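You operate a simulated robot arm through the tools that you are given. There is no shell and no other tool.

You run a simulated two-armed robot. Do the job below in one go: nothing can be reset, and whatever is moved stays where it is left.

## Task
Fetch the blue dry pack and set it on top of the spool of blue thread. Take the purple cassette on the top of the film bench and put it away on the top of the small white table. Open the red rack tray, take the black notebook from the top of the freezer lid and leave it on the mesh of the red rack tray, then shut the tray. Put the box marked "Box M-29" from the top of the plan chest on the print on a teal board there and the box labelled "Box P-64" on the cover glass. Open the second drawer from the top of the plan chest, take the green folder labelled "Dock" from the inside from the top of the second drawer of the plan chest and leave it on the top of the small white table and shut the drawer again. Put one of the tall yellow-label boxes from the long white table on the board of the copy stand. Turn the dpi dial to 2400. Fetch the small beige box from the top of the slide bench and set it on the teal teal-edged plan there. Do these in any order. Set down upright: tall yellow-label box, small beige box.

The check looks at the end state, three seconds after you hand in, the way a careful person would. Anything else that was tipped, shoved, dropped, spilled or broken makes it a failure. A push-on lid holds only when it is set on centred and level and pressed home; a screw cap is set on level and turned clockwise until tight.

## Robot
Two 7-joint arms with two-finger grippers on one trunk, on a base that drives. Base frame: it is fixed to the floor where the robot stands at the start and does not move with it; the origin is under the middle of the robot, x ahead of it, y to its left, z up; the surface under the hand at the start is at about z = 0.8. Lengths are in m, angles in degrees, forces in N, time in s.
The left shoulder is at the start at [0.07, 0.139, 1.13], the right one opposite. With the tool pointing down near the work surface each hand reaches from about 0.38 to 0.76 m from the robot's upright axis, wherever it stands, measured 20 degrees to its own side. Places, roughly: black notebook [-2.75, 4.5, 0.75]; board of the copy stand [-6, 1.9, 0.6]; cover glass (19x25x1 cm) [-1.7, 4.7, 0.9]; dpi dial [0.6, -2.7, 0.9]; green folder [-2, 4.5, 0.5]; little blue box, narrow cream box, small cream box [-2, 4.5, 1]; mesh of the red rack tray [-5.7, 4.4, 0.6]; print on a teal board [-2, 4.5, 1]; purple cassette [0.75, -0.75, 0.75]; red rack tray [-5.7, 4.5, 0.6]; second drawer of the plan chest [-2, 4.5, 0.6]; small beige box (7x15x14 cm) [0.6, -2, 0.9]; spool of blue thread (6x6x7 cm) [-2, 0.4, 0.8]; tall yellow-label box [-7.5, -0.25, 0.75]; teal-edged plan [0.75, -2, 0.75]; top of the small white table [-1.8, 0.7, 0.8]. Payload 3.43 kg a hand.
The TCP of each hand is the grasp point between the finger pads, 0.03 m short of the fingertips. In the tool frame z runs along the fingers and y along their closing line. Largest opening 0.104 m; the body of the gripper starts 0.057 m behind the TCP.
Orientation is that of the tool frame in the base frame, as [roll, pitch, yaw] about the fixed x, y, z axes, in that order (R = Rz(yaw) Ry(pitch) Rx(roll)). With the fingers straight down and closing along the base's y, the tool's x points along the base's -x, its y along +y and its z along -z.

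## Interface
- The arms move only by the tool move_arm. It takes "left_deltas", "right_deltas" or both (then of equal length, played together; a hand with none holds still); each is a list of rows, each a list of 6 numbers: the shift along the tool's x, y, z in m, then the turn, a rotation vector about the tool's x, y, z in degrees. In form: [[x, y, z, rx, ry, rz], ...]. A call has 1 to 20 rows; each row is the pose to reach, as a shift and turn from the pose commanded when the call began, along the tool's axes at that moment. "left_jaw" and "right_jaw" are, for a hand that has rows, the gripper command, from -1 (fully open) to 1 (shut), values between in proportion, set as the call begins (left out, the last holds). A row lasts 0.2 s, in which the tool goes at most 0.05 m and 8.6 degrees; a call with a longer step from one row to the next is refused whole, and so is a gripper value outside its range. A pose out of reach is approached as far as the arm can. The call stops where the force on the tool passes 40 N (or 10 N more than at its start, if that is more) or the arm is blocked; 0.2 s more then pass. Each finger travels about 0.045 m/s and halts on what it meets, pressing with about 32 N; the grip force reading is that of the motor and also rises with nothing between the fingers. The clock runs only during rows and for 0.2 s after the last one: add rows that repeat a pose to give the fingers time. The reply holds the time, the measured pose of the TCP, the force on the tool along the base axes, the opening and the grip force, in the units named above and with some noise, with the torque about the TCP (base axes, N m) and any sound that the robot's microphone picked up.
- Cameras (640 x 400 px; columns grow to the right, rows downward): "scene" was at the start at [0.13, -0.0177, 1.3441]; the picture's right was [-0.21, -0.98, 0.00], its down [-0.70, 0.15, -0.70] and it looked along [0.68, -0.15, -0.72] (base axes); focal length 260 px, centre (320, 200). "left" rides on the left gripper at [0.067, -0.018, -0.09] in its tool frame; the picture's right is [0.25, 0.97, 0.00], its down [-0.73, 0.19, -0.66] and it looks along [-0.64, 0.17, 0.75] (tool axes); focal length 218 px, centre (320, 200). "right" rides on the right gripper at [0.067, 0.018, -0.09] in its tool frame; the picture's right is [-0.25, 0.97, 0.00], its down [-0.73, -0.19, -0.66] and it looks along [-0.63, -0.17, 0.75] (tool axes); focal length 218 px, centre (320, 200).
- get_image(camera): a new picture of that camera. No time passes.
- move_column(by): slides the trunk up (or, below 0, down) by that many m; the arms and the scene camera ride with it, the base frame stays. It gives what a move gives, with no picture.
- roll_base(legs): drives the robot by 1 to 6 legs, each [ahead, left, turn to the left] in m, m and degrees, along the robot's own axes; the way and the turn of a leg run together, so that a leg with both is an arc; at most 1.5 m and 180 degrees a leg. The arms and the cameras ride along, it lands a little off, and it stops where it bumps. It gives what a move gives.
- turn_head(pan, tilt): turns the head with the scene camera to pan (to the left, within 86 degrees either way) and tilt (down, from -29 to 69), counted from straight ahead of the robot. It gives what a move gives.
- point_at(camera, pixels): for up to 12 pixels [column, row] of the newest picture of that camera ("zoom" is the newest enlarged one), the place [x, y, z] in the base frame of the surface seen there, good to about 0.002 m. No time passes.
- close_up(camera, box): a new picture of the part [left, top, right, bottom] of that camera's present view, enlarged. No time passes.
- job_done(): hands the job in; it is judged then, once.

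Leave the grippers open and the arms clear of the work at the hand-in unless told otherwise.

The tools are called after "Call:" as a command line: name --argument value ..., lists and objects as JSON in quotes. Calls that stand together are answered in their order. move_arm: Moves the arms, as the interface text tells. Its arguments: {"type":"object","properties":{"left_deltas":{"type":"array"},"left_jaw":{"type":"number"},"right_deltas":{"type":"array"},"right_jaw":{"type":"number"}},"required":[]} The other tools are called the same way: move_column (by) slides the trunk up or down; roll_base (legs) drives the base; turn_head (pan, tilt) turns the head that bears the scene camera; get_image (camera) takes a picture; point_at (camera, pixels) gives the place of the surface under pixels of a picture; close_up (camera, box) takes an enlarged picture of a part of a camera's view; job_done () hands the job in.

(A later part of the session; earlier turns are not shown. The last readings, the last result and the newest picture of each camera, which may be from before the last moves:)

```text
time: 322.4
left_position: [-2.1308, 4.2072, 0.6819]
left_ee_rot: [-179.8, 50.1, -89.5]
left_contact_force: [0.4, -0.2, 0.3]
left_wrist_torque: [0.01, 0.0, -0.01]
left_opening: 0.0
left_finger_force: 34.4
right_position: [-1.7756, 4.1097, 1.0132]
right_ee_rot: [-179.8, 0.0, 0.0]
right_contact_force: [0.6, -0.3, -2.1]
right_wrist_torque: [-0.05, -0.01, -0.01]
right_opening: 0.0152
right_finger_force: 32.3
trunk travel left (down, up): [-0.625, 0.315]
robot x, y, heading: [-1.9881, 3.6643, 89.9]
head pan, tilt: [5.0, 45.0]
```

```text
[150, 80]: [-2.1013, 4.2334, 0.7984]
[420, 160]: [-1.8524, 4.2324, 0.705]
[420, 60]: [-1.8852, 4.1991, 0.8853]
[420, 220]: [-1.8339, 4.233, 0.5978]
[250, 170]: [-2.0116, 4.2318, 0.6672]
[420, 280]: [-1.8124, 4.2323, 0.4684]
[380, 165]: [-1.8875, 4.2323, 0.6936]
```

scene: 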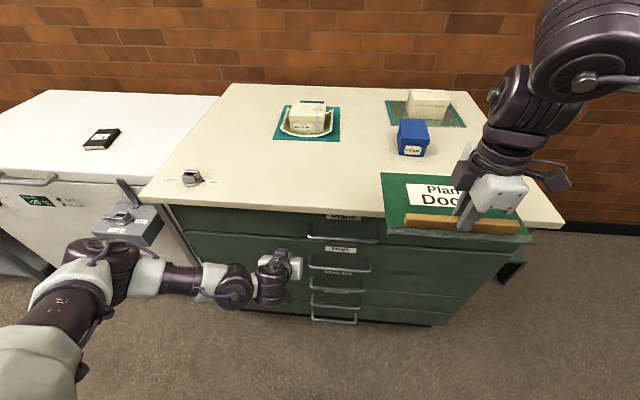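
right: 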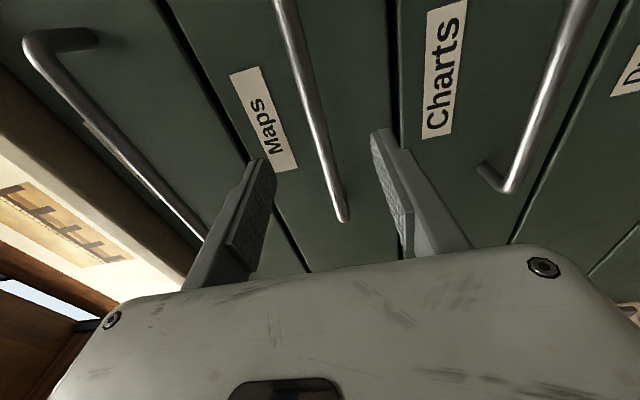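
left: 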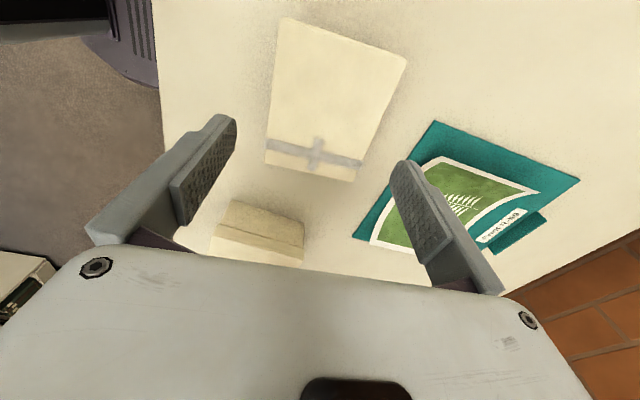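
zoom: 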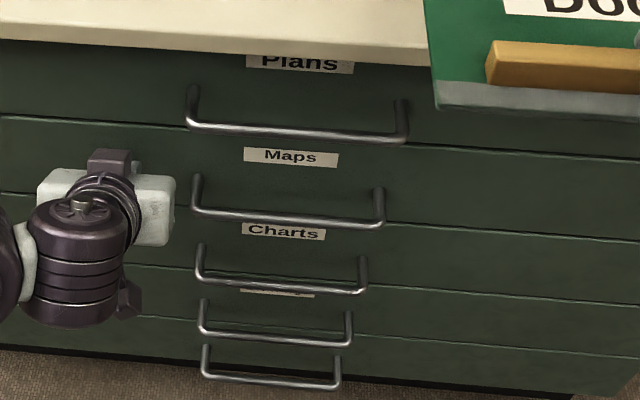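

The drawer is flush (4.232). I'll back off 0.45 m and return the left hand to pointing down and up.

Call:
roll_base --legs '[[-0.45, 0, 0]]'

Call:
move_arm --left_deltas '[[0, 0, -0.02, 0, 8.33, 0], [0, 0, -0.04, 0, 16.7, 0], [0, 0, -0.06, 0, 25, 0], [0, 0, -0.08, 0, 33.3, 0], [0, 0, -0.1, 0, 41.7, 0], [0, 0, -0.12, 0, 50, 0], [0, 0, -0.12, 0, 50, 0]]' --left_jaw -0.5

Call:
get_image --camera "scene"

```text
time: 325.1
left_position: [-2.1289, 3.7524, 0.6802]
left_ee_rot: [-179.8, 49.9, -89.6]
left_contact_force: [0.4, -0.7, 0.0]
left_wrist_torque: [-0.02, 0.01, 0.04]
left_opening: 0.0
left_finger_force: 34.4
right_position: [-1.7768, 3.6544, 1.0131]
right_ee_rot: [-179.8, 0.2, -0.2]
right_contact_force: [0.2, 0.1, -1.6]
right_wrist_torque: [-0.11, 0.02, 0.03]
right_opening: 0.0155
right_finger_force: 31.7
trunk travel left (down, up): [-0.625, 0.315]
robot x, y, heading: [-1.9904, 3.2071, 89.7]
head pan, tilt: [5.0, 45.0]
```

```text
time: 326.7
left_position: [-2.1511, 3.6387, 0.6446]
left_ee_rot: [-178.2, 24.9, -88.7]
left_contact_force: [-0.5, 0.8, -0.3]
left_wrist_torque: [-0.01, 0.01, -0.01]
left_opening: 0.0783
left_finger_force: 0.1
left hand out of reach, approached as far as the arm can: row 3, 4, 5, 6, 7
right_position: [-1.7751, 3.6527, 1.0128]
right_ee_rot: [-179.7, 0.1, -0.2]
right_contact_force: [0.4, -0.9, -2.5]
right_wrist_torque: [-0.06, 0.0, 0.02]
right_opening: 0.0153
right_finger_force: 32.2
trunk travel left (down, up): [-0.625, 0.315]
robot x, y, heading: [-1.9926, 3.2087, 90.0]
head pan, tilt: [5.0, 45.0]
```

```text
taken
```

scene: 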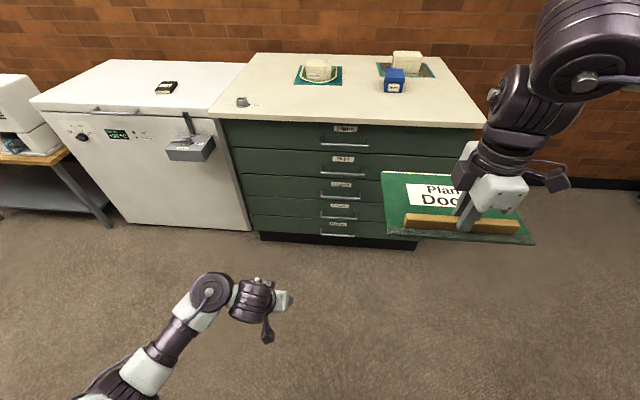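

The left wrist balked midway (same elbow issue). I'll swing the left hand outward to the left while finishing the pitch-down.

Call:
move_arm --left_deltas '[[-0.01, 0.03, 0.005, 0, 0, 0], [-0.02, 0.07, 0.01, 0, 0, 0], [-0.03, 0.11, 0.015, 0, 0, 0], [-0.04, 0.15, 0.02, 0, 6, 0], [-0.05, 0.19, 0.02, 0, 12, 0], [-0.06, 0.22, 0.02, 0, 18, 0], [-0.0635, 0.25, 0.02, 0, 25, 0], [-0.0635, 0.25, 0.02, 0, 25, 0]]'

Call:
get_image --camera "scene"

```text
time: 328.5
left_position: [-2.4031, 3.6997, 0.6448]
left_ee_rot: [-178.2, -0.1, -89.5]
left_contact_force: [0.1, -0.6, 0.1]
left_wrist_torque: [-0.01, -0.01, 0.0]
left_opening: 0.0779
left_finger_force: 0.1
right_position: [-1.7756, 3.6524, 1.0142]
right_ee_rot: [-179.7, 0.1, -0.2]
right_contact_force: [0.6, -0.4, -2.6]
right_wrist_torque: [-0.09, -0.02, -0.01]
right_opening: 0.0155
right_finger_force: 32.6
trunk travel left (down, up): [-0.625, 0.315]
robot x, y, heading: [-1.9885, 3.2102, 89.9]
head pan, tilt: [5.0, 45.0]
```

```text
taken
```

scene: 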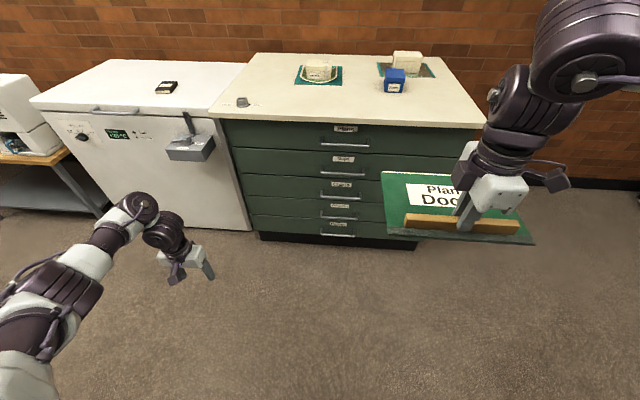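

Now pointing down. I'll try raising the left hand.

Call:
move_arm --left_deltas '[[0.01, -0.01, -0.04, 0, 0, 0], [0.02, -0.02, -0.08, 0, 0, 0], [0.03, -0.04, -0.12, 0, 0, 0], [0.04, -0.06, -0.16, 0, 0, 0], [0.05, -0.08, -0.2, 0, 0, 0], [0.06, -0.1, -0.24, 0, 0, 0], [0.07, -0.12, -0.28, 0, 0, 0], [0.08, -0.14, -0.32, 0, 0, 0], [0.08, -0.15, -0.36, 0, 0, 0]]'

Call:
get_image --camera "scene"

```text
time: 330.5
left_position: [-2.2593, 3.6243, 1.0087]
left_ee_rot: [-178.5, -0.3, -89.5]
left_contact_force: [-0.4, -0.3, 1.5]
left_wrist_torque: [0.0, -0.03, 0.03]
left_opening: 0.0782
left_finger_force: 0.0
right_position: [-1.7757, 3.653, 1.013]
right_ee_rot: [-179.7, 0.2, -0.1]
right_contact_force: [-0.1, 0.1, -1.5]
right_wrist_torque: [-0.08, 0.01, 0.01]
right_opening: 0.0154
right_finger_force: 32.3
trunk travel left (down, up): [-0.625, 0.315]
robot x, y, heading: [-1.9915, 3.2072, 89.8]
head pan, tilt: [5.0, 45.0]
```

```text
taken
```

scene: 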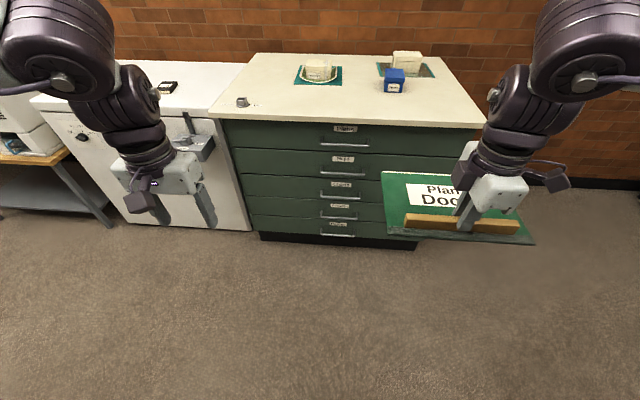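

Both arms are in normal posture. While here I'll measure the black notebook at (166,87) on the freezer lid.

Call:
close_up --camera "scene" --box '[130, 65, 210, 115]'

Call:
point_at --camera "zoom" --pixels '[[310, 150], [230, 200], [215, 225], [370, 215], [390, 140], [260, 135], [300, 225], [150, 150], [480, 250]]'

```text
8.00 times, centred on (170, 90) of scene
```

zoom: 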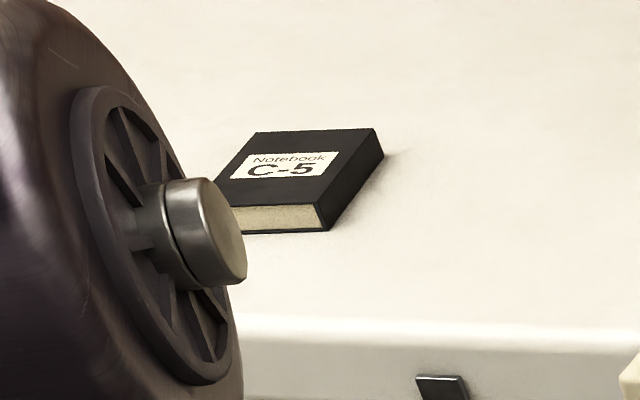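

```text
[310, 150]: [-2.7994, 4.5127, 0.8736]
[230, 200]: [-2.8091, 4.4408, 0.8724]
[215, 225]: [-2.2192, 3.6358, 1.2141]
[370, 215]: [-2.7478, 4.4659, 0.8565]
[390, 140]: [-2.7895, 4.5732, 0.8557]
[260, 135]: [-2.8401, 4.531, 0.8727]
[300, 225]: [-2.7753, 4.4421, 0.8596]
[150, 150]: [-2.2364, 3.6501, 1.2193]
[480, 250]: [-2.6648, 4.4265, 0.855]
```

The notebook lies at about (−2.80, 4.49), lid z 0.855, 17 mm thick. First I'll deliver the folder to the white table's front-left free area: drive right 0.95 m, turn to face −y, then ahead 2.7 m.

Call:
move_column --by 0.06

Call:
roll_base --legs '[[-0.1, -0.95, 0], [0, 0, -90], [0, 0, -90]]'

Call:
turn_head --pan 0 --tilt 25

Call:
get_image --camera "scene"

```text
time: 331.5
left_position: [-2.2615, 3.6243, 1.0691]
left_ee_rot: [-178.2, -0.2, -89.4]
left_contact_force: [0.7, -1.2, 0.5]
left_wrist_torque: [0.0, 0.03, 0.04]
left_opening: 0.0782
left_finger_force: 0.0
right_position: [-1.7765, 3.6537, 1.0734]
right_ee_rot: [-179.7, 0.1, -0.2]
right_contact_force: [0.2, -0.4, -1.2]
right_wrist_torque: [-0.1, 0.02, -0.01]
right_opening: 0.0153
right_finger_force: 32.0
trunk travel left (down, up): [-0.685, 0.255]
robot x, y, heading: [-1.9923, 3.2063, 90.0]
head pan, tilt: [5.0, 45.0]
```

```text
time: 344.1
left_position: [-0.7617, 2.6836, 1.0686]
left_ee_rot: [-178.3, -0.2, 91.7]
left_contact_force: [0.0, 0.6, -0.5]
left_wrist_torque: [-0.01, -0.01, -0.01]
left_opening: 0.0778
left_finger_force: 0.0
right_position: [-1.2465, 2.6453, 1.0734]
right_ee_rot: [-179.8, 0.1, -179.0]
right_contact_force: [-1.0, -0.3, -1.9]
right_wrist_torque: [0.06, -0.03, -0.02]
right_opening: 0.0154
right_finger_force: 32.3
trunk travel left (down, up): [-0.685, 0.255]
robot x, y, heading: [-1.0403, 3.0937, -89.1]
head pan, tilt: [5.0, 45.0]
```

```text
time: 344.9
left_position: [-0.7625, 2.6826, 1.0688]
left_ee_rot: [-178.2, -0.1, 91.6]
left_contact_force: [-0.7, -0.4, -0.3]
left_wrist_torque: [-0.01, 0.02, 0.0]
left_opening: 0.0781
left_finger_force: 0.1
right_position: [-1.2454, 2.6454, 1.0737]
right_ee_rot: [-179.8, 0.1, -179.1]
right_contact_force: [0.2, 0.2, -1.3]
right_wrist_torque: [0.1, -0.05, 0.02]
right_opening: 0.0154
right_finger_force: 31.6
trunk travel left (down, up): [-0.685, 0.255]
robot x, y, heading: [-1.0429, 3.0957, -89.0]
head pan, tilt: [0.0, 25.0]
```

```text
taken
```

scene: 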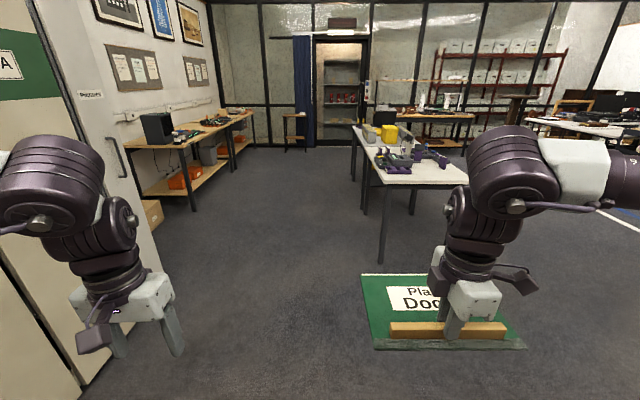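

A tall cabinet stands close on my left. I'll measure its face before driving ahead.

Call:
point_at --camera "scene" --pixels '[[40, 330], [20, 120], [115, 170], [155, 230], [190, 205], [380, 240], [465, 183]]'

```text
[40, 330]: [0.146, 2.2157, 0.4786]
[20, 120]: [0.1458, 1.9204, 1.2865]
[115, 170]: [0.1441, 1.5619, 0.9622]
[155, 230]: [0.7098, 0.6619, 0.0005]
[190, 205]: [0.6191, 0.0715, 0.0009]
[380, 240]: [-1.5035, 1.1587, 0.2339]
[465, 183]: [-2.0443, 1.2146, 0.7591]
```

Clear (cabinet face at x 0.146). Drive ahead 2.6 m along the lane, then turn to face −x.

Call:
roll_base --legs '[[1.4, 0, -1], [1.3, 0, 0], [0, 0, -90]]'

Call:
turn_head --pan -5 --tilt 40

Call:
get_image --camera "scene"

```text
time: 361.8
left_position: [-1.4149, 0.1436, 1.0689]
left_ee_rot: [-178.1, -0.1, 0.0]
left_contact_force: [0.0, 0.3, 0.6]
left_wrist_torque: [-0.02, 0.0, -0.03]
left_opening: 0.0779
left_finger_force: 0.1
right_position: [-1.4387, 0.628, 1.0727]
right_ee_rot: [-179.8, 0.1, 89.3]
right_contact_force: [-0.3, 0.0, -2.0]
right_wrist_torque: [0.01, -0.09, -0.02]
right_opening: 0.0152
right_finger_force: 32.6
trunk travel left (down, up): [-0.685, 0.255]
robot x, y, heading: [-0.9945, 0.4087, 179.1]
head pan, tilt: [0.0, 25.0]
```

```text
time: 362.6
left_position: [-1.4151, 0.1436, 1.0687]
left_ee_rot: [-178.2, -0.1, 0.0]
left_contact_force: [-0.1, 1.0, 0.1]
left_wrist_torque: [-0.04, 0.01, -0.03]
left_opening: 0.0779
left_finger_force: 0.0
right_position: [-1.4393, 0.6295, 1.0723]
right_ee_rot: [-179.8, 0.1, 89.3]
right_contact_force: [-0.9, -0.1, -2.3]
right_wrist_torque: [0.0, -0.07, -0.02]
right_opening: 0.0156
right_finger_force: 32.1
trunk travel left (down, up): [-0.685, 0.255]
robot x, y, heading: [-0.995, 0.4109, 179.2]
head pan, tilt: [-5.0, 40.0]
```

```text
taken
```

scene: 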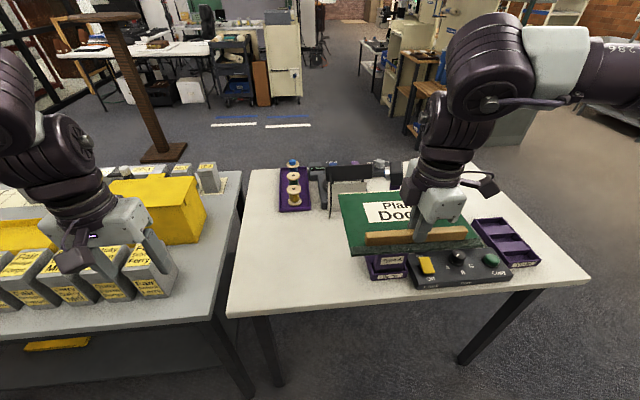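

I see the free front-left area of the table. I'll slide left 0.245 m so the folder is over it (folder stays above everything).

Call:
roll_base --legs '[[0, 0.245, 0.8]]'

Call:
get_image --camera "scene"

```text
time: 364.4
left_position: [-1.4136, -0.1023, 1.0691]
left_ee_rot: [-178.3, 0.0, 0.7]
left_contact_force: [0.4, -0.4, -0.1]
left_wrist_torque: [0.0, -0.03, 0.03]
left_opening: 0.0779
left_finger_force: 0.1
right_position: [-1.4434, 0.3818, 1.0731]
right_ee_rot: [-179.8, 0.2, 90.0]
right_contact_force: [-0.1, 0.0, -1.7]
right_wrist_torque: [-0.01, -0.08, 0.03]
right_opening: 0.0153
right_finger_force: 31.7
trunk travel left (down, up): [-0.685, 0.255]
robot x, y, heading: [-0.9991, 0.1697, 180.0]
head pan, tilt: [-5.0, 40.0]
```

```text
taken
```

scene: 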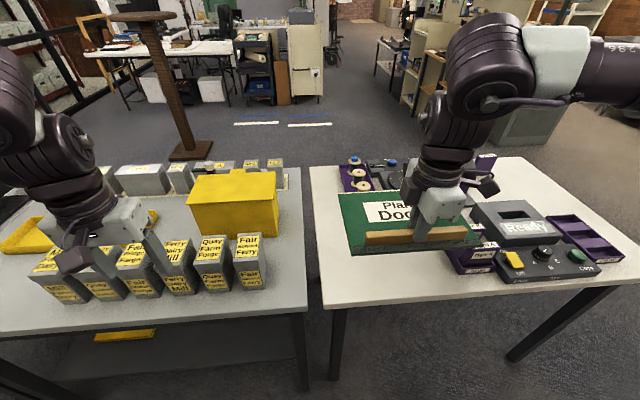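

I'll move the folder 0.137 m forward and lower it to about 6 cm above the table.

Call:
move_arm --right_deltas '[[0, -0.035, 0, 0, 0, 0], [0.001, -0.07, 0, 0, 0, 0], [0.002, -0.105, 0, 0, 0, 0], [0.003, -0.137, 0, 0, 0, 0], [0.003, -0.137, 0.04, 0, 0, 0], [0.003, -0.137, 0.08, 0, 0, 0], [0.003, -0.137, 0.12, 0, 0, 0], [0.003, -0.137, 0.16, 0, 0, 0], [0.003, -0.137, 0.19, 0, 0, 0], [0.003, -0.137, 0.19, 0, 0, 0]]'

Call:
get_image --camera "scene"

Call:
close_up --camera "scene" --box '[310, 140, 530, 280]'

```text
time: 366.6
left_position: [-1.4139, -0.1043, 1.0696]
left_ee_rot: [-178.2, -0.1, 0.7]
left_contact_force: [-0.4, 0.5, -0.2]
left_wrist_torque: [0.0, 0.01, 0.0]
left_opening: 0.0782
left_finger_force: 0.0
right_position: [-1.5819, 0.3858, 0.8842]
right_ee_rot: [-179.8, 0.1, 90.0]
right_contact_force: [0.0, -0.7, -0.8]
right_wrist_torque: [-0.02, -0.1, -0.02]
right_opening: 0.0155
right_finger_force: 32.6
trunk travel left (down, up): [-0.685, 0.255]
robot x, y, heading: [-0.9957, 0.17, 180.0]
head pan, tilt: [-5.0, 40.0]
```

```text
taken
```

scene: 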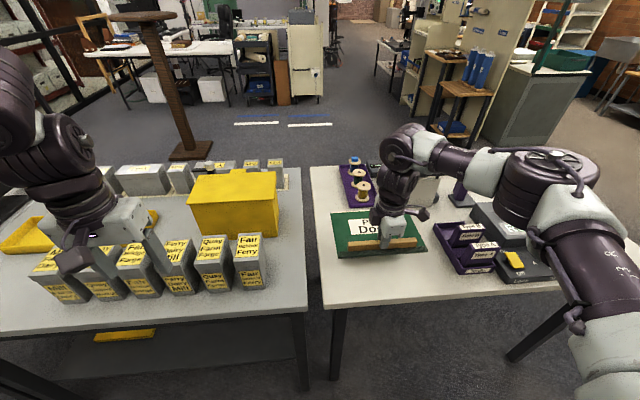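

```text
2.86 times, centred on (420, 210) of scene
```

zoom: 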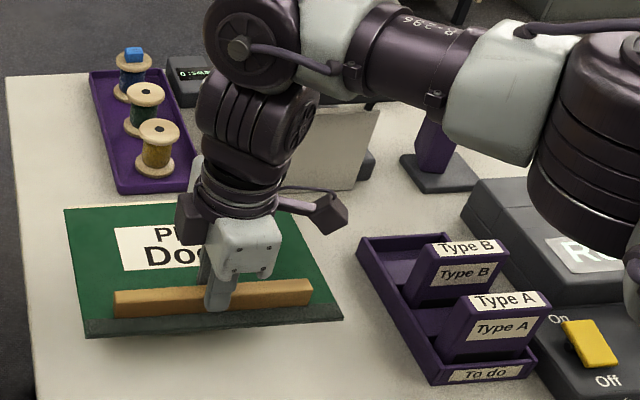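

Position is good: clear of the To-do tray and spools. Lower the last 6 cm gently.

Call:
move_arm --right_deltas '[[0, 0, 0.02, 0, 0, 0], [0, 0, 0.038, 0, 0, 0], [0, 0, 0.05, 0, 0, 0], [0, 0, 0.056, 0, 0, 0], [0, 0, 0.059, 0, 0, 0], [0, 0, 0.061, 0, 0, 0], [0, 0, 0.061, 0, 0, 0]]'

```text
time: 368.2
left_position: [-1.4147, -0.1039, 1.0684]
left_ee_rot: [-178.2, -0.2, 0.7]
left_contact_force: [0.4, -0.1, -0.7]
left_wrist_torque: [-0.02, 0.0, 0.02]
left_opening: 0.0782
left_finger_force: 0.1
right_position: [-1.5833, 0.3832, 0.8227]
right_ee_rot: [-179.7, 0.1, 90.1]
right_contact_force: [-1.5, -0.3, 2.4]
right_wrist_torque: [0.39, 0.0, 0.06]
right_opening: 0.0155
right_finger_force: 31.8
trunk travel left (down, up): [-0.685, 0.255]
robot x, y, heading: [-0.9972, 0.169, 180.1]
head pan, tilt: [-5.0, 40.0]
```

Touching. I'll lower 1 mm more and open the fingers.

Call:
move_arm --right_deltas '[[0, 0, 0.001, 0, 0, 0], [0, 0, 0.0015, 0, 0, 0]]'

Call:
move_arm --right_deltas '[[0, 0, 0, 0, 0, 0], [0, 0, 0, 0, 0, 0], [0, 0, 0, 0, 0, 0], [0, 0, 0, 0, 0, 0]]' --right_jaw -0.15

Call:
move_arm --right_deltas '[[0, 0, -0.02, 0, 0, 0], [0, 0, -0.05, 0, 0, 0], [0, 0, -0.09, 0, 0, 0], [0, 0, -0.13, 0, 0, 0], [0, 0.03, -0.17, 0, 0, 0], [0, 0.07, -0.21, 0, 0, 0], [0, 0.11, -0.25, 0, 0, 0], [0, 0.14, -0.27, 0, 0, 0]]'

Call:
get_image --camera "scene"

```text
time: 368.8
left_position: [-1.4129, -0.1034, 1.0695]
left_ee_rot: [-178.2, -0.1, 0.6]
left_contact_force: [-0.6, -0.2, 0.1]
left_wrist_torque: [-0.01, 0.01, -0.01]
left_opening: 0.0782
left_finger_force: 0.1
right_position: [-1.5817, 0.3838, 0.8226]
right_ee_rot: [-179.5, 0.1, 90.0]
right_contact_force: [-3.6, 1.1, 13.0]
right_wrist_torque: [-0.1, -0.03, 0.06]
right_opening: 0.0153
right_finger_force: 31.6
trunk travel left (down, up): [-0.685, 0.255]
robot x, y, heading: [-0.995, 0.1725, 180.0]
head pan, tilt: [-5.0, 40.0]
```

```text
time: 369.8
left_position: [-1.4137, -0.1034, 1.0679]
left_ee_rot: [-178.3, -0.2, 0.7]
left_contact_force: [-0.2, -0.3, -0.2]
left_wrist_torque: [-0.05, 0.0, -0.01]
left_opening: 0.0779
left_finger_force: 0.1
right_position: [-1.5812, 0.3848, 0.8218]
right_ee_rot: [-179.7, 0.1, 90.1]
right_contact_force: [0.1, 0.0, -0.3]
right_wrist_torque: [-0.01, -0.01, 0.01]
right_opening: 0.0599
right_finger_force: 0.0
trunk travel left (down, up): [-0.685, 0.255]
robot x, y, heading: [-0.9953, 0.1702, 180.0]
head pan, tilt: [-5.0, 40.0]
```

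```text
refused: row 6 steps farther than a row can; nothing moved
```

```text
taken
```

scene: 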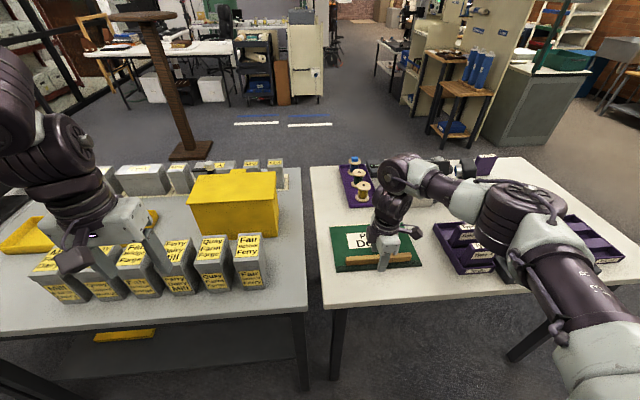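

The folder lies flat and is released. I'll raise the hand with smaller steps and draw back, turning it to neutral yaw.

Call:
move_arm --right_deltas '[[0, 0, -0.02, 0, 0, 0], [0, 0, -0.05, 0, 0, 0], [0, 0, -0.09, 0, 0, 0], [0, 0, -0.13, 0, 0, 0], [0, 0.02, -0.16, 0, 0, 0], [0, 0.05, -0.19, 0, 0, 0], [0, 0.08, -0.22, 0, 0, 0], [0, 0.11, -0.25, 0, 0, 0], [0, 0.14, -0.27, 0, 0, 0]]'

Call:
move_arm --right_deltas '[[0.005, 0, 0, 0, 0, 8.18], [0.01, 0, 0, 0, 0, 16.36], [0.015, 0, 0, 0, 0, 24.54], [0.02, 0, 0, 0, 0, 32.7], [0.025, 0, 0, 0, 0, 40.9], [0.03, 0, 0, 0, 0, 49.1], [0.035, 0, 0, 0, 0, 57.3], [0.04, 0, 0, 0, 0, 65.4], [0.045, 0, 0, 0, 0, 73.6], [0.05, 0, 0, 0, 0, 81.8], [0.05, 0, 0, 0, 0, 90]]' --right_jaw -1

Call:
get_image --camera "scene"

```text
time: 371.8
left_position: [-1.4113, -0.1037, 1.0705]
left_ee_rot: [-178.2, 0.0, 0.7]
left_contact_force: [-0.8, 0.4, -0.5]
left_wrist_torque: [0.0, -0.01, 0.0]
left_opening: 0.0776
left_finger_force: 0.1
right_position: [-1.4388, 0.3858, 1.0912]
right_ee_rot: [-179.7, 0.0, 90.0]
right_contact_force: [0.1, -1.8, 0.4]
right_wrist_torque: [-0.03, 0.02, -0.01]
right_opening: 0.0596
right_finger_force: 0.1
trunk travel left (down, up): [-0.685, 0.255]
robot x, y, heading: [-0.9959, 0.1674, 179.6]
head pan, tilt: [-5.0, 40.0]
```

```text
time: 374.2
left_position: [-1.4137, -0.1022, 1.0691]
left_ee_rot: [-178.2, -0.1, 0.6]
left_contact_force: [0.2, -0.4, 1.4]
left_wrist_torque: [0.0, 0.0, 0.01]
left_opening: 0.0781
left_finger_force: 0.1
right_position: [-1.441, 0.4343, 1.0908]
right_ee_rot: [179.9, 0.2, -0.2]
right_contact_force: [-0.2, 0.8, -0.7]
right_wrist_torque: [0.0, 0.03, -0.02]
right_opening: 0.1038
right_finger_force: 0.0
trunk travel left (down, up): [-0.685, 0.255]
robot x, y, heading: [-0.9968, 0.1671, 180.2]
head pan, tilt: [-5.0, 40.0]
```

```text
taken
```

scene: 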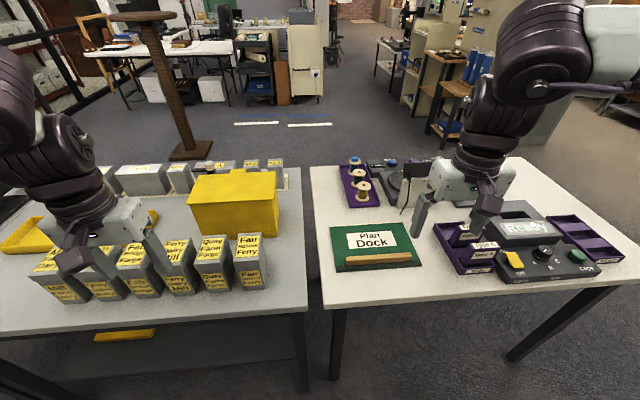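

The folder "Dock" lies on the white table. Next the notebook: slide right 1.5 m, turn to face +y, then drive diagonally to the freezer.

Call:
roll_base --legs '[[0, -1.5, 0], [0, 0, -90], [0.95, 0.78, 0], [0.8, 0.77, 0]]'

Call:
turn_head --pan 10 --tilt 35

Call:
get_image --camera "scene"

```text
time: 396.6
left_position: [-2.9001, 3.7832, 1.0685]
left_ee_rot: [-178.2, -0.1, -87.6]
left_contact_force: [0.0, 0.3, 0.2]
left_wrist_torque: [0.01, -0.04, 0.02]
left_opening: 0.0779
left_finger_force: 0.1
right_position: [-2.3628, 3.8274, 1.0907]
right_ee_rot: [180.0, 0.2, -88.2]
right_contact_force: [0.0, -1.0, -0.4]
right_wrist_torque: [-0.01, 0.0, 0.02]
right_opening: 0.1037
right_finger_force: 0.0
trunk travel left (down, up): [-0.685, 0.255]
robot x, y, heading: [-2.6169, 3.3728, 91.7]
head pan, tilt: [-5.0, 40.0]
```

```text
time: 397.3
left_position: [-2.9002, 3.7839, 1.069]
left_ee_rot: [-178.2, -0.1, -87.6]
left_contact_force: [-0.1, -1.1, 0.5]
left_wrist_torque: [0.01, 0.01, 0.0]
left_opening: 0.0781
left_finger_force: 0.0
right_position: [-2.3642, 3.8276, 1.0904]
right_ee_rot: [179.9, 0.2, -88.4]
right_contact_force: [0.5, 0.9, -0.2]
right_wrist_torque: [-0.04, -0.01, 0.01]
right_opening: 0.1038
right_finger_force: 0.0
trunk travel left (down, up): [-0.685, 0.255]
robot x, y, heading: [-2.6147, 3.3737, 92.0]
head pan, tilt: [10.0, 35.0]
```

```text
taken
```

scene: 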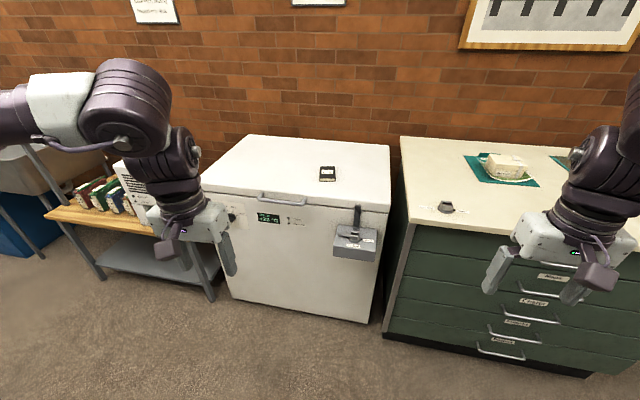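

The notebook is at (327,173). Zoom in to measure it.

Call:
close_up --camera "scene" --box '[300, 155, 356, 190]'

Call:
point_at --camera "zoom" --pixels '[[222, 130], [415, 130], [420, 245], [215, 248], [320, 190], [215, 295], [420, 292], [450, 200], [180, 200]]'

Call:
point_at --camera "scene" --pixels '[[280, 193], [385, 205], [280, 205], [370, 215], [355, 245], [250, 140], [388, 148]]'

```text
11.43 times, centred on (328, 172) of scene
```

zoom: 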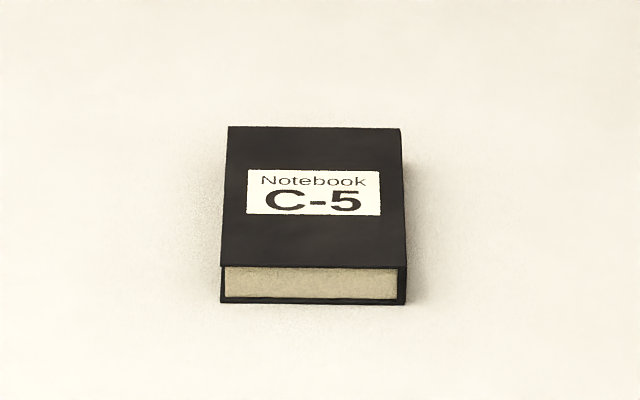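

```text
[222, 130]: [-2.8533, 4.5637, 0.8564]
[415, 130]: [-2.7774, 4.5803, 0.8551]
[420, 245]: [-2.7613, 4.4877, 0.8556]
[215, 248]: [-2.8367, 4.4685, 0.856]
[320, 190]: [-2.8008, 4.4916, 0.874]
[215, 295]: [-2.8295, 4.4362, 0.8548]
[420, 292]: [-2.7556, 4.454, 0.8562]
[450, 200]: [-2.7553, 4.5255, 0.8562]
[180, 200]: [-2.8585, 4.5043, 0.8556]
```

```text
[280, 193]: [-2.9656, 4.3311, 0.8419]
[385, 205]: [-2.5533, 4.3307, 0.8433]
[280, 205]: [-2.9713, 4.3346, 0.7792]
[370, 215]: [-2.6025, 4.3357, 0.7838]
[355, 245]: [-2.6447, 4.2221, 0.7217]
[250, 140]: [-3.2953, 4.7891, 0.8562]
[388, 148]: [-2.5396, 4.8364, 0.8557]
```

I'll sample just inside the notebook's top corners.

Call:
point_at --camera "zoom" --pixels '[[233, 134], [396, 134], [400, 258], [225, 258], [312, 262], [312, 132]]'

```text
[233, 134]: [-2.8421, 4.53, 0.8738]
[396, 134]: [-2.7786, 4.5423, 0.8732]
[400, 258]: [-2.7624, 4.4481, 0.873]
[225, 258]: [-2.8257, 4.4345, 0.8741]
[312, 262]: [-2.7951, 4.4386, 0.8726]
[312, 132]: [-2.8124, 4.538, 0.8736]
```

Notebook: centre (−2.802, 4.489), 6.5 × 10 cm, turned about 10.5°, lid z 0.8555, top 0.8735. I'll roll ahead 0.5 m (squaring the heading) to reach it with the left hand.

Call:
roll_base --legs '[[0.5, 0, -1.8]]'

Call:
turn_head --pan 15 --tilt 50

Call:
get_image --camera "scene"

```text
time: 400.2
left_position: [-2.8981, 4.2846, 1.0695]
left_ee_rot: [-178.1, -0.1, -89.0]
left_contact_force: [0.0, -0.5, -0.4]
left_wrist_torque: [0.01, 0.0, -0.04]
left_opening: 0.078
left_finger_force: 0.1
right_position: [-2.362, 4.3139, 1.0915]
right_ee_rot: [179.9, 0.3, -89.7]
right_contact_force: [-0.2, 0.2, -0.8]
right_wrist_torque: [0.01, 0.02, -0.02]
right_opening: 0.1039
right_finger_force: 0.1
trunk travel left (down, up): [-0.685, 0.255]
robot x, y, heading: [-2.6265, 3.8681, 90.3]
head pan, tilt: [10.0, 35.0]
```

```text
time: 401.0
left_position: [-2.8985, 4.284, 1.0692]
left_ee_rot: [-178.2, 0.0, -88.9]
left_contact_force: [-0.9, -0.4, -0.2]
left_wrist_torque: [-0.03, 0.0, -0.02]
left_opening: 0.0783
left_finger_force: 0.1
right_position: [-2.3619, 4.3141, 1.0895]
right_ee_rot: [179.9, 0.2, -89.7]
right_contact_force: [1.3, -0.1, -0.1]
right_wrist_torque: [-0.03, 0.01, 0.04]
right_opening: 0.1041
right_finger_force: 0.1
trunk travel left (down, up): [-0.685, 0.255]
robot x, y, heading: [-2.6248, 3.87, 90.4]
head pan, tilt: [15.0, 50.0]
```

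```text
taken
```

scene: 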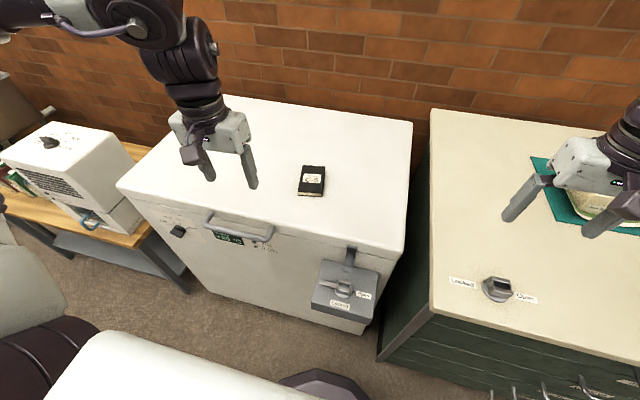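

Re-measure the notebook from this closer view.

Call:
close_up --camera "scene" --box '[280, 150, 344, 215]'

Call:
point_at --camera "zoom" --pixels '[[263, 110], [387, 116], [390, 265], [243, 258], [320, 190]]'

```text
6.15 times, centred on (312, 182) of scene
```

zoom: 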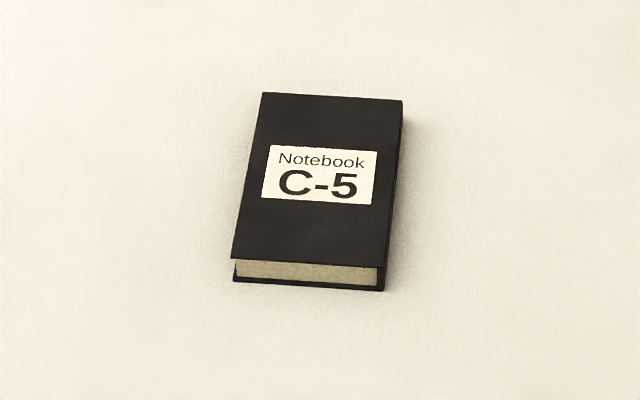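

```text
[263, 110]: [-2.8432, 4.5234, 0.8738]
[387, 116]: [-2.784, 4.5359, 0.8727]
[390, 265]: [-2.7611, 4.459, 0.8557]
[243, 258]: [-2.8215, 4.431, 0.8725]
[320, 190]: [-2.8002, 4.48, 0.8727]
```

I'll move the left hand above the notebook, turned 9° to match, then down to just above it.

Call:
move_arm --left_deltas '[[-0.04, -0.02, 0, -0.6, 0, -3], [-0.08, -0.04, 0, -1.2, 0, -6], [-0.12, -0.06, 0, -1.8, 0, -9.4], [-0.16, -0.08, 0.0, -1.8, 0, -9.4], [-0.201, -0.1004, 0.0, -1.8, 0, -9.4], [-0.201, -0.1004, 0.04, -1.8, 0, -9.4], [-0.201, -0.1004, 0.08, -1.8, 0, -9.4], [-0.201, -0.1004, 0.12, -1.8, 0, -9.4], [-0.201, -0.1004, 0.139, -1.8, 0, -9.4], [-0.201, -0.1004, 0.139, -1.8, 0, -9.4]]' --left_jaw -1

Call:
close_up --camera "scene" --box '[250, 110, 380, 215]'

Call:
get_image --camera "left"

```text
time: 403.2
left_position: [-2.7979, 4.4842, 0.9326]
left_ee_rot: [179.9, -0.2, -79.6]
left_contact_force: [0.6, -0.1, 0.2]
left_wrist_torque: [0.01, -0.02, 0.01]
left_opening: 0.1041
left_finger_force: 0.0
right_position: [-2.3614, 4.3132, 1.0907]
right_ee_rot: [180.0, 0.0, -89.7]
right_contact_force: [0.5, -0.5, -0.7]
right_wrist_torque: [-0.03, 0.02, -0.02]
right_opening: 0.104
right_finger_force: 0.0
trunk travel left (down, up): [-0.685, 0.255]
robot x, y, heading: [-2.622, 3.865, 90.4]
head pan, tilt: [15.0, 50.0]
```

```text
3.81 times, centred on (315, 162) of scene
```

zoom: 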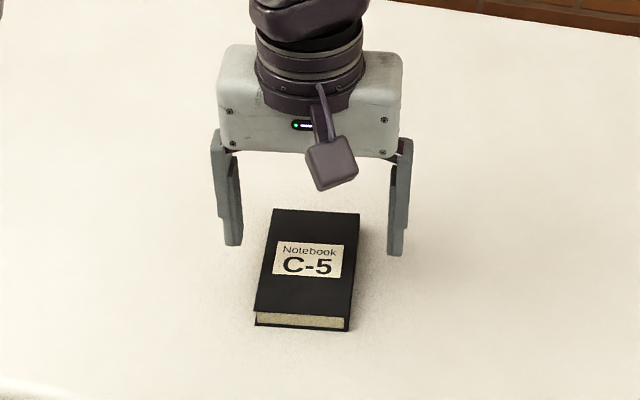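

```text
taken
```

left: 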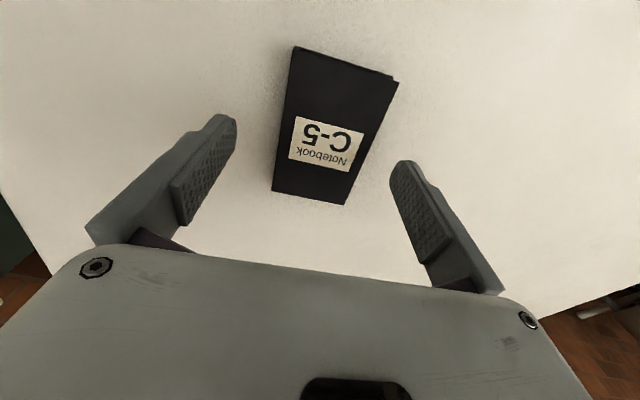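

Aligned. Lower to TCP 0.8885 (fingertips 3 mm above the lid) and close.

Call:
move_arm --left_deltas '[[0, 0.003, 0.02, 0, 0, 0], [0, 0.003, 0.036, 0, 0, 0], [0, 0.003, 0.0435, 0, 0, 0], [0, 0.003, 0.0435, 0, 0, 0]]'

Call:
move_arm --left_deltas '[[0, 0, 0, 0, 0, 0], [0, 0, 0, 0, 0, 0], [0, 0, 0, 0, 0, 0], [0, 0, 0, 0, 0, 0], [0, 0, 0, 0, 0, 0]]' --left_jaw 1

Call:
move_arm --left_deltas '[[0, 0, -0.03, 0, 0, 0], [0, 0, -0.07, 0, 0, 0], [0, 0, -0.11, 0, 0, 0], [0, 0, -0.15, 0, 0, 0], [0.04, 0, -0.17, 0, 0, 2], [0.08, 0, -0.18, 0, 0, 5], [0.12, 0, -0.18, 0, 0, 9], [0.16, 0.02, -0.18, 0, 0, 10]]'

Call:
get_image --camera "scene"

Call:
get_image --camera "left"

```text
time: 404.2
left_position: [-2.7997, 4.4845, 0.8952]
left_ee_rot: [-179.9, 0.2, -79.6]
left_contact_force: [-2.3, 5.0, 30.4]
left_wrist_torque: [-0.18, 0.4, -0.17]
left_opening: 0.1028
left_finger_force: 0.0
right_position: [-2.361, 4.3107, 1.0917]
right_ee_rot: [179.7, 0.4, -89.7]
right_contact_force: [-0.8, -0.3, -0.7]
right_wrist_torque: [0.0, -0.03, -0.03]
right_opening: 0.1038
right_finger_force: 0.1
trunk travel left (down, up): [-0.685, 0.255]
robot x, y, heading: [-2.625, 3.8696, 90.4]
head pan, tilt: [15.0, 50.0]
```

```text
time: 405.4
left_position: [-2.7995, 4.4846, 0.8885]
left_ee_rot: [179.9, -0.3, -79.6]
left_contact_force: [1.3, -0.7, 0.9]
left_wrist_torque: [-0.02, 0.01, -0.01]
left_opening: 0.0672
left_finger_force: 31.7
right_position: [-2.3602, 4.3132, 1.0914]
right_ee_rot: [179.9, 0.2, -89.7]
right_contact_force: [0.6, -0.3, 0.7]
right_wrist_torque: [-0.04, 0.0, 0.02]
right_opening: 0.1042
right_finger_force: 0.0
trunk travel left (down, up): [-0.685, 0.255]
robot x, y, heading: [-2.6263, 3.8696, 90.2]
head pan, tilt: [15.0, 50.0]
```

```text
time: 407.2
left_position: [-2.7925, 4.323, 1.0709]
left_ee_rot: [-179.9, -0.1, -89.6]
left_contact_force: [-0.9, -0.7, -1.0]
left_wrist_torque: [-0.01, 0.0, 0.01]
left_opening: 0.0672
left_finger_force: 32.0
right_position: [-2.3633, 4.3123, 1.0921]
right_ee_rot: [-179.9, 0.3, -89.7]
right_contact_force: [0.3, -0.5, -0.1]
right_wrist_torque: [0.0, -0.03, -0.01]
right_opening: 0.1041
right_finger_force: 0.0
trunk travel left (down, up): [-0.685, 0.255]
robot x, y, heading: [-2.6227, 3.8703, 90.3]
head pan, tilt: [15.0, 50.0]
```

```text
taken
```

scene: 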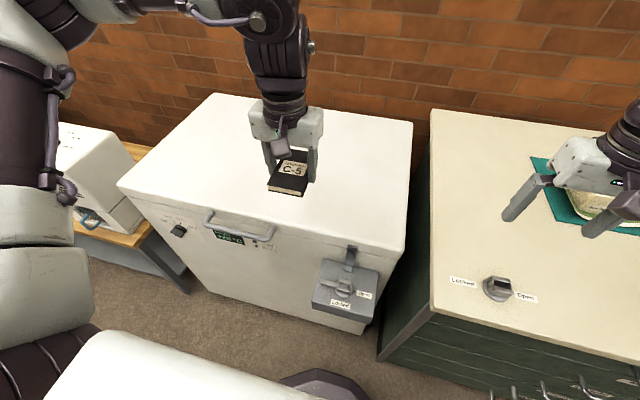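

```text
taken
```

left: 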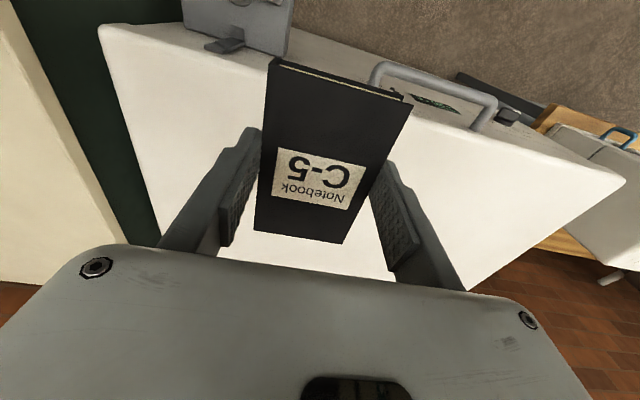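

The notebook is held. I'll back off 0.5 m, turn left to face −x and look toward the red rack.

Call:
roll_base --legs '[[-0.5, 0, 0], [0, 0, 90]]'

Call:
turn_head --pan 0 --tilt 20

Call:
get_image --camera "scene"

```text
time: 414.0
left_position: [-3.0815, 3.203, 1.0705]
left_ee_rot: [179.9, -0.3, 0.6]
left_contact_force: [-1.2, 0.4, -0.9]
left_wrist_torque: [-0.02, -0.01, 0.01]
left_opening: 0.0676
left_finger_force: 31.5
right_position: [-3.0726, 3.6311, 1.0896]
right_ee_rot: [179.9, 0.2, 0.7]
right_contact_force: [0.0, 0.4, -0.1]
right_wrist_torque: [0.03, 0.01, 0.0]
right_opening: 0.104
right_finger_force: 0.2
trunk travel left (down, up): [-0.685, 0.255]
robot x, y, heading: [-2.6232, 3.3708, -179.7]
head pan, tilt: [15.0, 50.0]
```

```text
time: 415.0
left_position: [-3.0838, 3.2026, 1.0705]
left_ee_rot: [-179.9, -0.3, 0.7]
left_contact_force: [-0.3, 0.3, -1.4]
left_wrist_torque: [-0.02, -0.03, 0.0]
left_opening: 0.0674
left_finger_force: 32.1
right_position: [-3.0726, 3.6311, 1.0899]
right_ee_rot: [179.8, 0.2, 0.7]
right_contact_force: [-0.3, -0.5, -0.5]
right_wrist_torque: [0.03, 0.0, 0.03]
right_opening: 0.104
right_finger_force: 0.2
trunk travel left (down, up): [-0.685, 0.255]
robot x, y, heading: [-2.6252, 3.3685, -179.3]
head pan, tilt: [0.0, 20.0]
```

```text
taken
```

scene: 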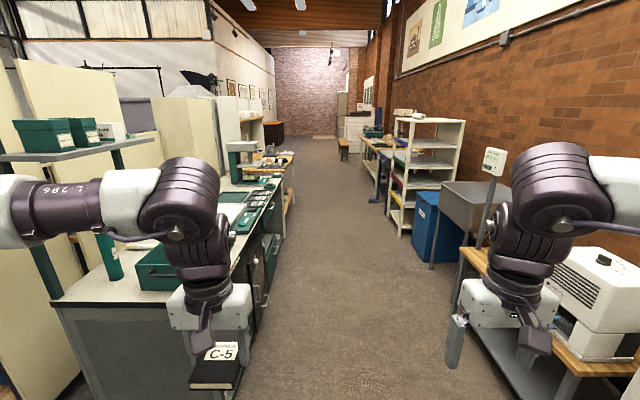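

A corridor: workbench on the left, table/sink/bin on the right, and a white shelf rack with coloured trays at (425,170). I'll measure the corridor and zoom in on the rack.

Call:
point_at --camera "scene" --pixels '[[262, 300], [278, 235], [250, 240], [455, 300], [465, 255], [410, 232], [400, 235], [455, 130], [400, 125], [430, 260], [100, 295], [600, 330]]'

Call:
close_up --camera "scene" --box '[360, 100, 490, 260]'

```text
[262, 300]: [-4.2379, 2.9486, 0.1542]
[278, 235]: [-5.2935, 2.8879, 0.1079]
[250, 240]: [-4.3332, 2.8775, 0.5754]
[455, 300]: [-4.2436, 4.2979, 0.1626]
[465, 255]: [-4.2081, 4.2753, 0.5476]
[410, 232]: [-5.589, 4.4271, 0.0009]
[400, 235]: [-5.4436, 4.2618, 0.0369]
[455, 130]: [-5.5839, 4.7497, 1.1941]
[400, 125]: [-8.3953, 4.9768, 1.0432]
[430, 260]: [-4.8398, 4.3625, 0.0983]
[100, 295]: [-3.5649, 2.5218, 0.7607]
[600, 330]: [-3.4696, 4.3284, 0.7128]
```

```text
2.50 times, centred on (425, 180) of scene
```

zoom: 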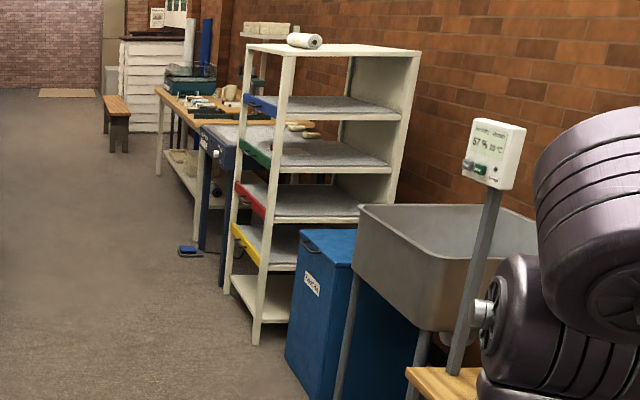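

The rack's red tray faces the corridor at about z 0.6. I'll drive ahead 2.9 m along the corridor and turn right to face the rack.

Call:
roll_base --legs '[[1.5, 0, -0.6], [1.5, 0, 0], [0, 0, -90]]'

Call:
turn_head --pan 0 --tilt 30

Call:
get_image --camera "scene"

```text
time: 433.3
left_position: [-5.7849, 3.8062, 1.071]
left_ee_rot: [-180.0, -0.3, -90.8]
left_contact_force: [-0.1, 0.3, -0.6]
left_wrist_torque: [-0.02, 0.01, -0.02]
left_opening: 0.0672
left_finger_force: 32.5
right_position: [-5.3545, 3.7843, 1.0912]
right_ee_rot: [180.0, 0.2, -90.8]
right_contact_force: [0.0, -0.4, 0.2]
right_wrist_torque: [0.01, -0.02, 0.03]
right_opening: 0.1041
right_finger_force: 0.1
trunk travel left (down, up): [-0.685, 0.255]
robot x, y, heading: [-5.6263, 3.3445, 88.9]
head pan, tilt: [0.0, 20.0]
```

```text
time: 434.1
left_position: [-5.7841, 3.8068, 1.0699]
left_ee_rot: [-180.0, -0.3, -90.8]
left_contact_force: [-0.6, 0.4, -0.7]
left_wrist_torque: [-0.02, 0.01, -0.02]
left_opening: 0.0671
left_finger_force: 32.1
right_position: [-5.3548, 3.7849, 1.0903]
right_ee_rot: [179.8, 0.2, -90.9]
right_contact_force: [-0.9, 0.3, 0.6]
right_wrist_torque: [0.01, 0.0, 0.02]
right_opening: 0.1043
right_finger_force: 0.0
trunk travel left (down, up): [-0.685, 0.255]
robot x, y, heading: [-5.6281, 3.3432, 89.4]
head pan, tilt: [0.0, 30.0]
```

```text
taken
```

scene: 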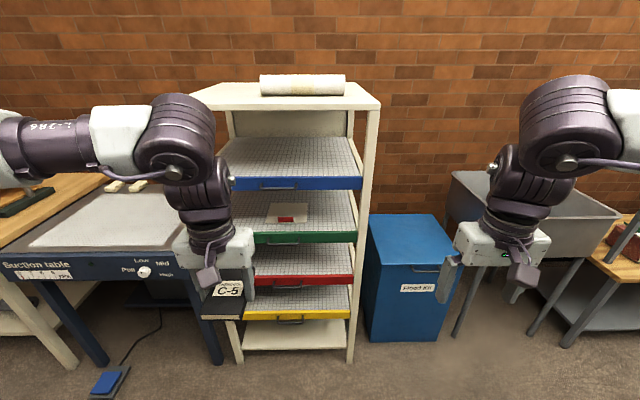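

The rack: blue, green, red, yellow trays with front handles. I'll zoom in on the red tray and measure its handle.

Call:
close_up --camera "scene" --box '[230, 225, 380, 335]'

Call:
point_at --camera "zoom" --pixels '[[230, 235], [230, 210], [160, 240], [320, 230], [90, 225], [470, 205], [300, 165], [200, 180], [230, 60], [490, 100], [300, 100], [300, 320]]'

```text
3.64 times, centred on (305, 280) of scene
```

zoom: 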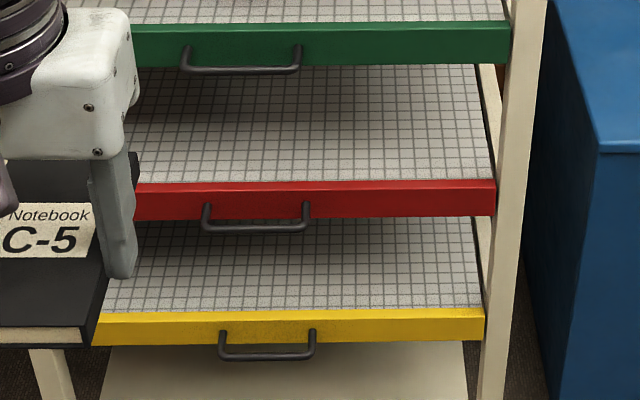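

```text
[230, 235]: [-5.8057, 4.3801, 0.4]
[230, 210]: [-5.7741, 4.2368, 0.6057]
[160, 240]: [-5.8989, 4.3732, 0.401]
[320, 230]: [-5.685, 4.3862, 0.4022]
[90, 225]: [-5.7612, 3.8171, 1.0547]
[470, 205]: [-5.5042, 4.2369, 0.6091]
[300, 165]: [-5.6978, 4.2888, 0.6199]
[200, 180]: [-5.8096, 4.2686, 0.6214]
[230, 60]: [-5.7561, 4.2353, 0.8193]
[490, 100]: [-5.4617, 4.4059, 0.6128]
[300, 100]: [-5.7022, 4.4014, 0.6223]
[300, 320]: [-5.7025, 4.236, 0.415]
```

Measure the red tray's handle bar.

Call:
close_up --camera "scene" --box '[270, 265, 330, 300]'

Call:
point_at --camera "zoom" --pixels '[[150, 225], [280, 220], [400, 212], [130, 180], [418, 170], [280, 150], [280, 95], [280, 190], [270, 228]]'

```text
10.67 times, centred on (300, 282) of scene
```

zoom: 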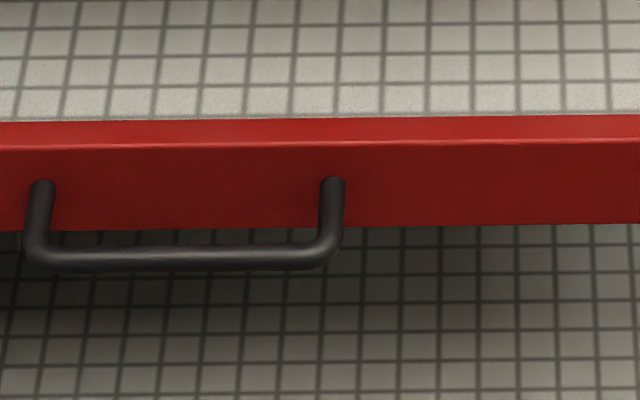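

```text
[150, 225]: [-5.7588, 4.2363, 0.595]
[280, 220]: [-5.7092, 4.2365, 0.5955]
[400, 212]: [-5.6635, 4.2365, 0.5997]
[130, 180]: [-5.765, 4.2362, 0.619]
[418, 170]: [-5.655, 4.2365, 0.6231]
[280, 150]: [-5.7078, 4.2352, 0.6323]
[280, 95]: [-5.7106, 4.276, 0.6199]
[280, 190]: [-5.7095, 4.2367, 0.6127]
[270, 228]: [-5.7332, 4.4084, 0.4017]
```

The bar is at zoom (185,258); measuring there.

Call:
point_at --camera "zoom" --pixels '[[185, 258], [100, 262], [290, 254], [185, 252], [40, 210], [330, 205], [185, 265], [335, 240]]'

```text
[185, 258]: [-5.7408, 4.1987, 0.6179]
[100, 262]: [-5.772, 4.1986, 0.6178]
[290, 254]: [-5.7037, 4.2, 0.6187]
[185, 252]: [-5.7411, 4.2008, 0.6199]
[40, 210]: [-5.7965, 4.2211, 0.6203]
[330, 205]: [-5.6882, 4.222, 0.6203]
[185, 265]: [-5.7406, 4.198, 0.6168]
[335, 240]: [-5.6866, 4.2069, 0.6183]
```

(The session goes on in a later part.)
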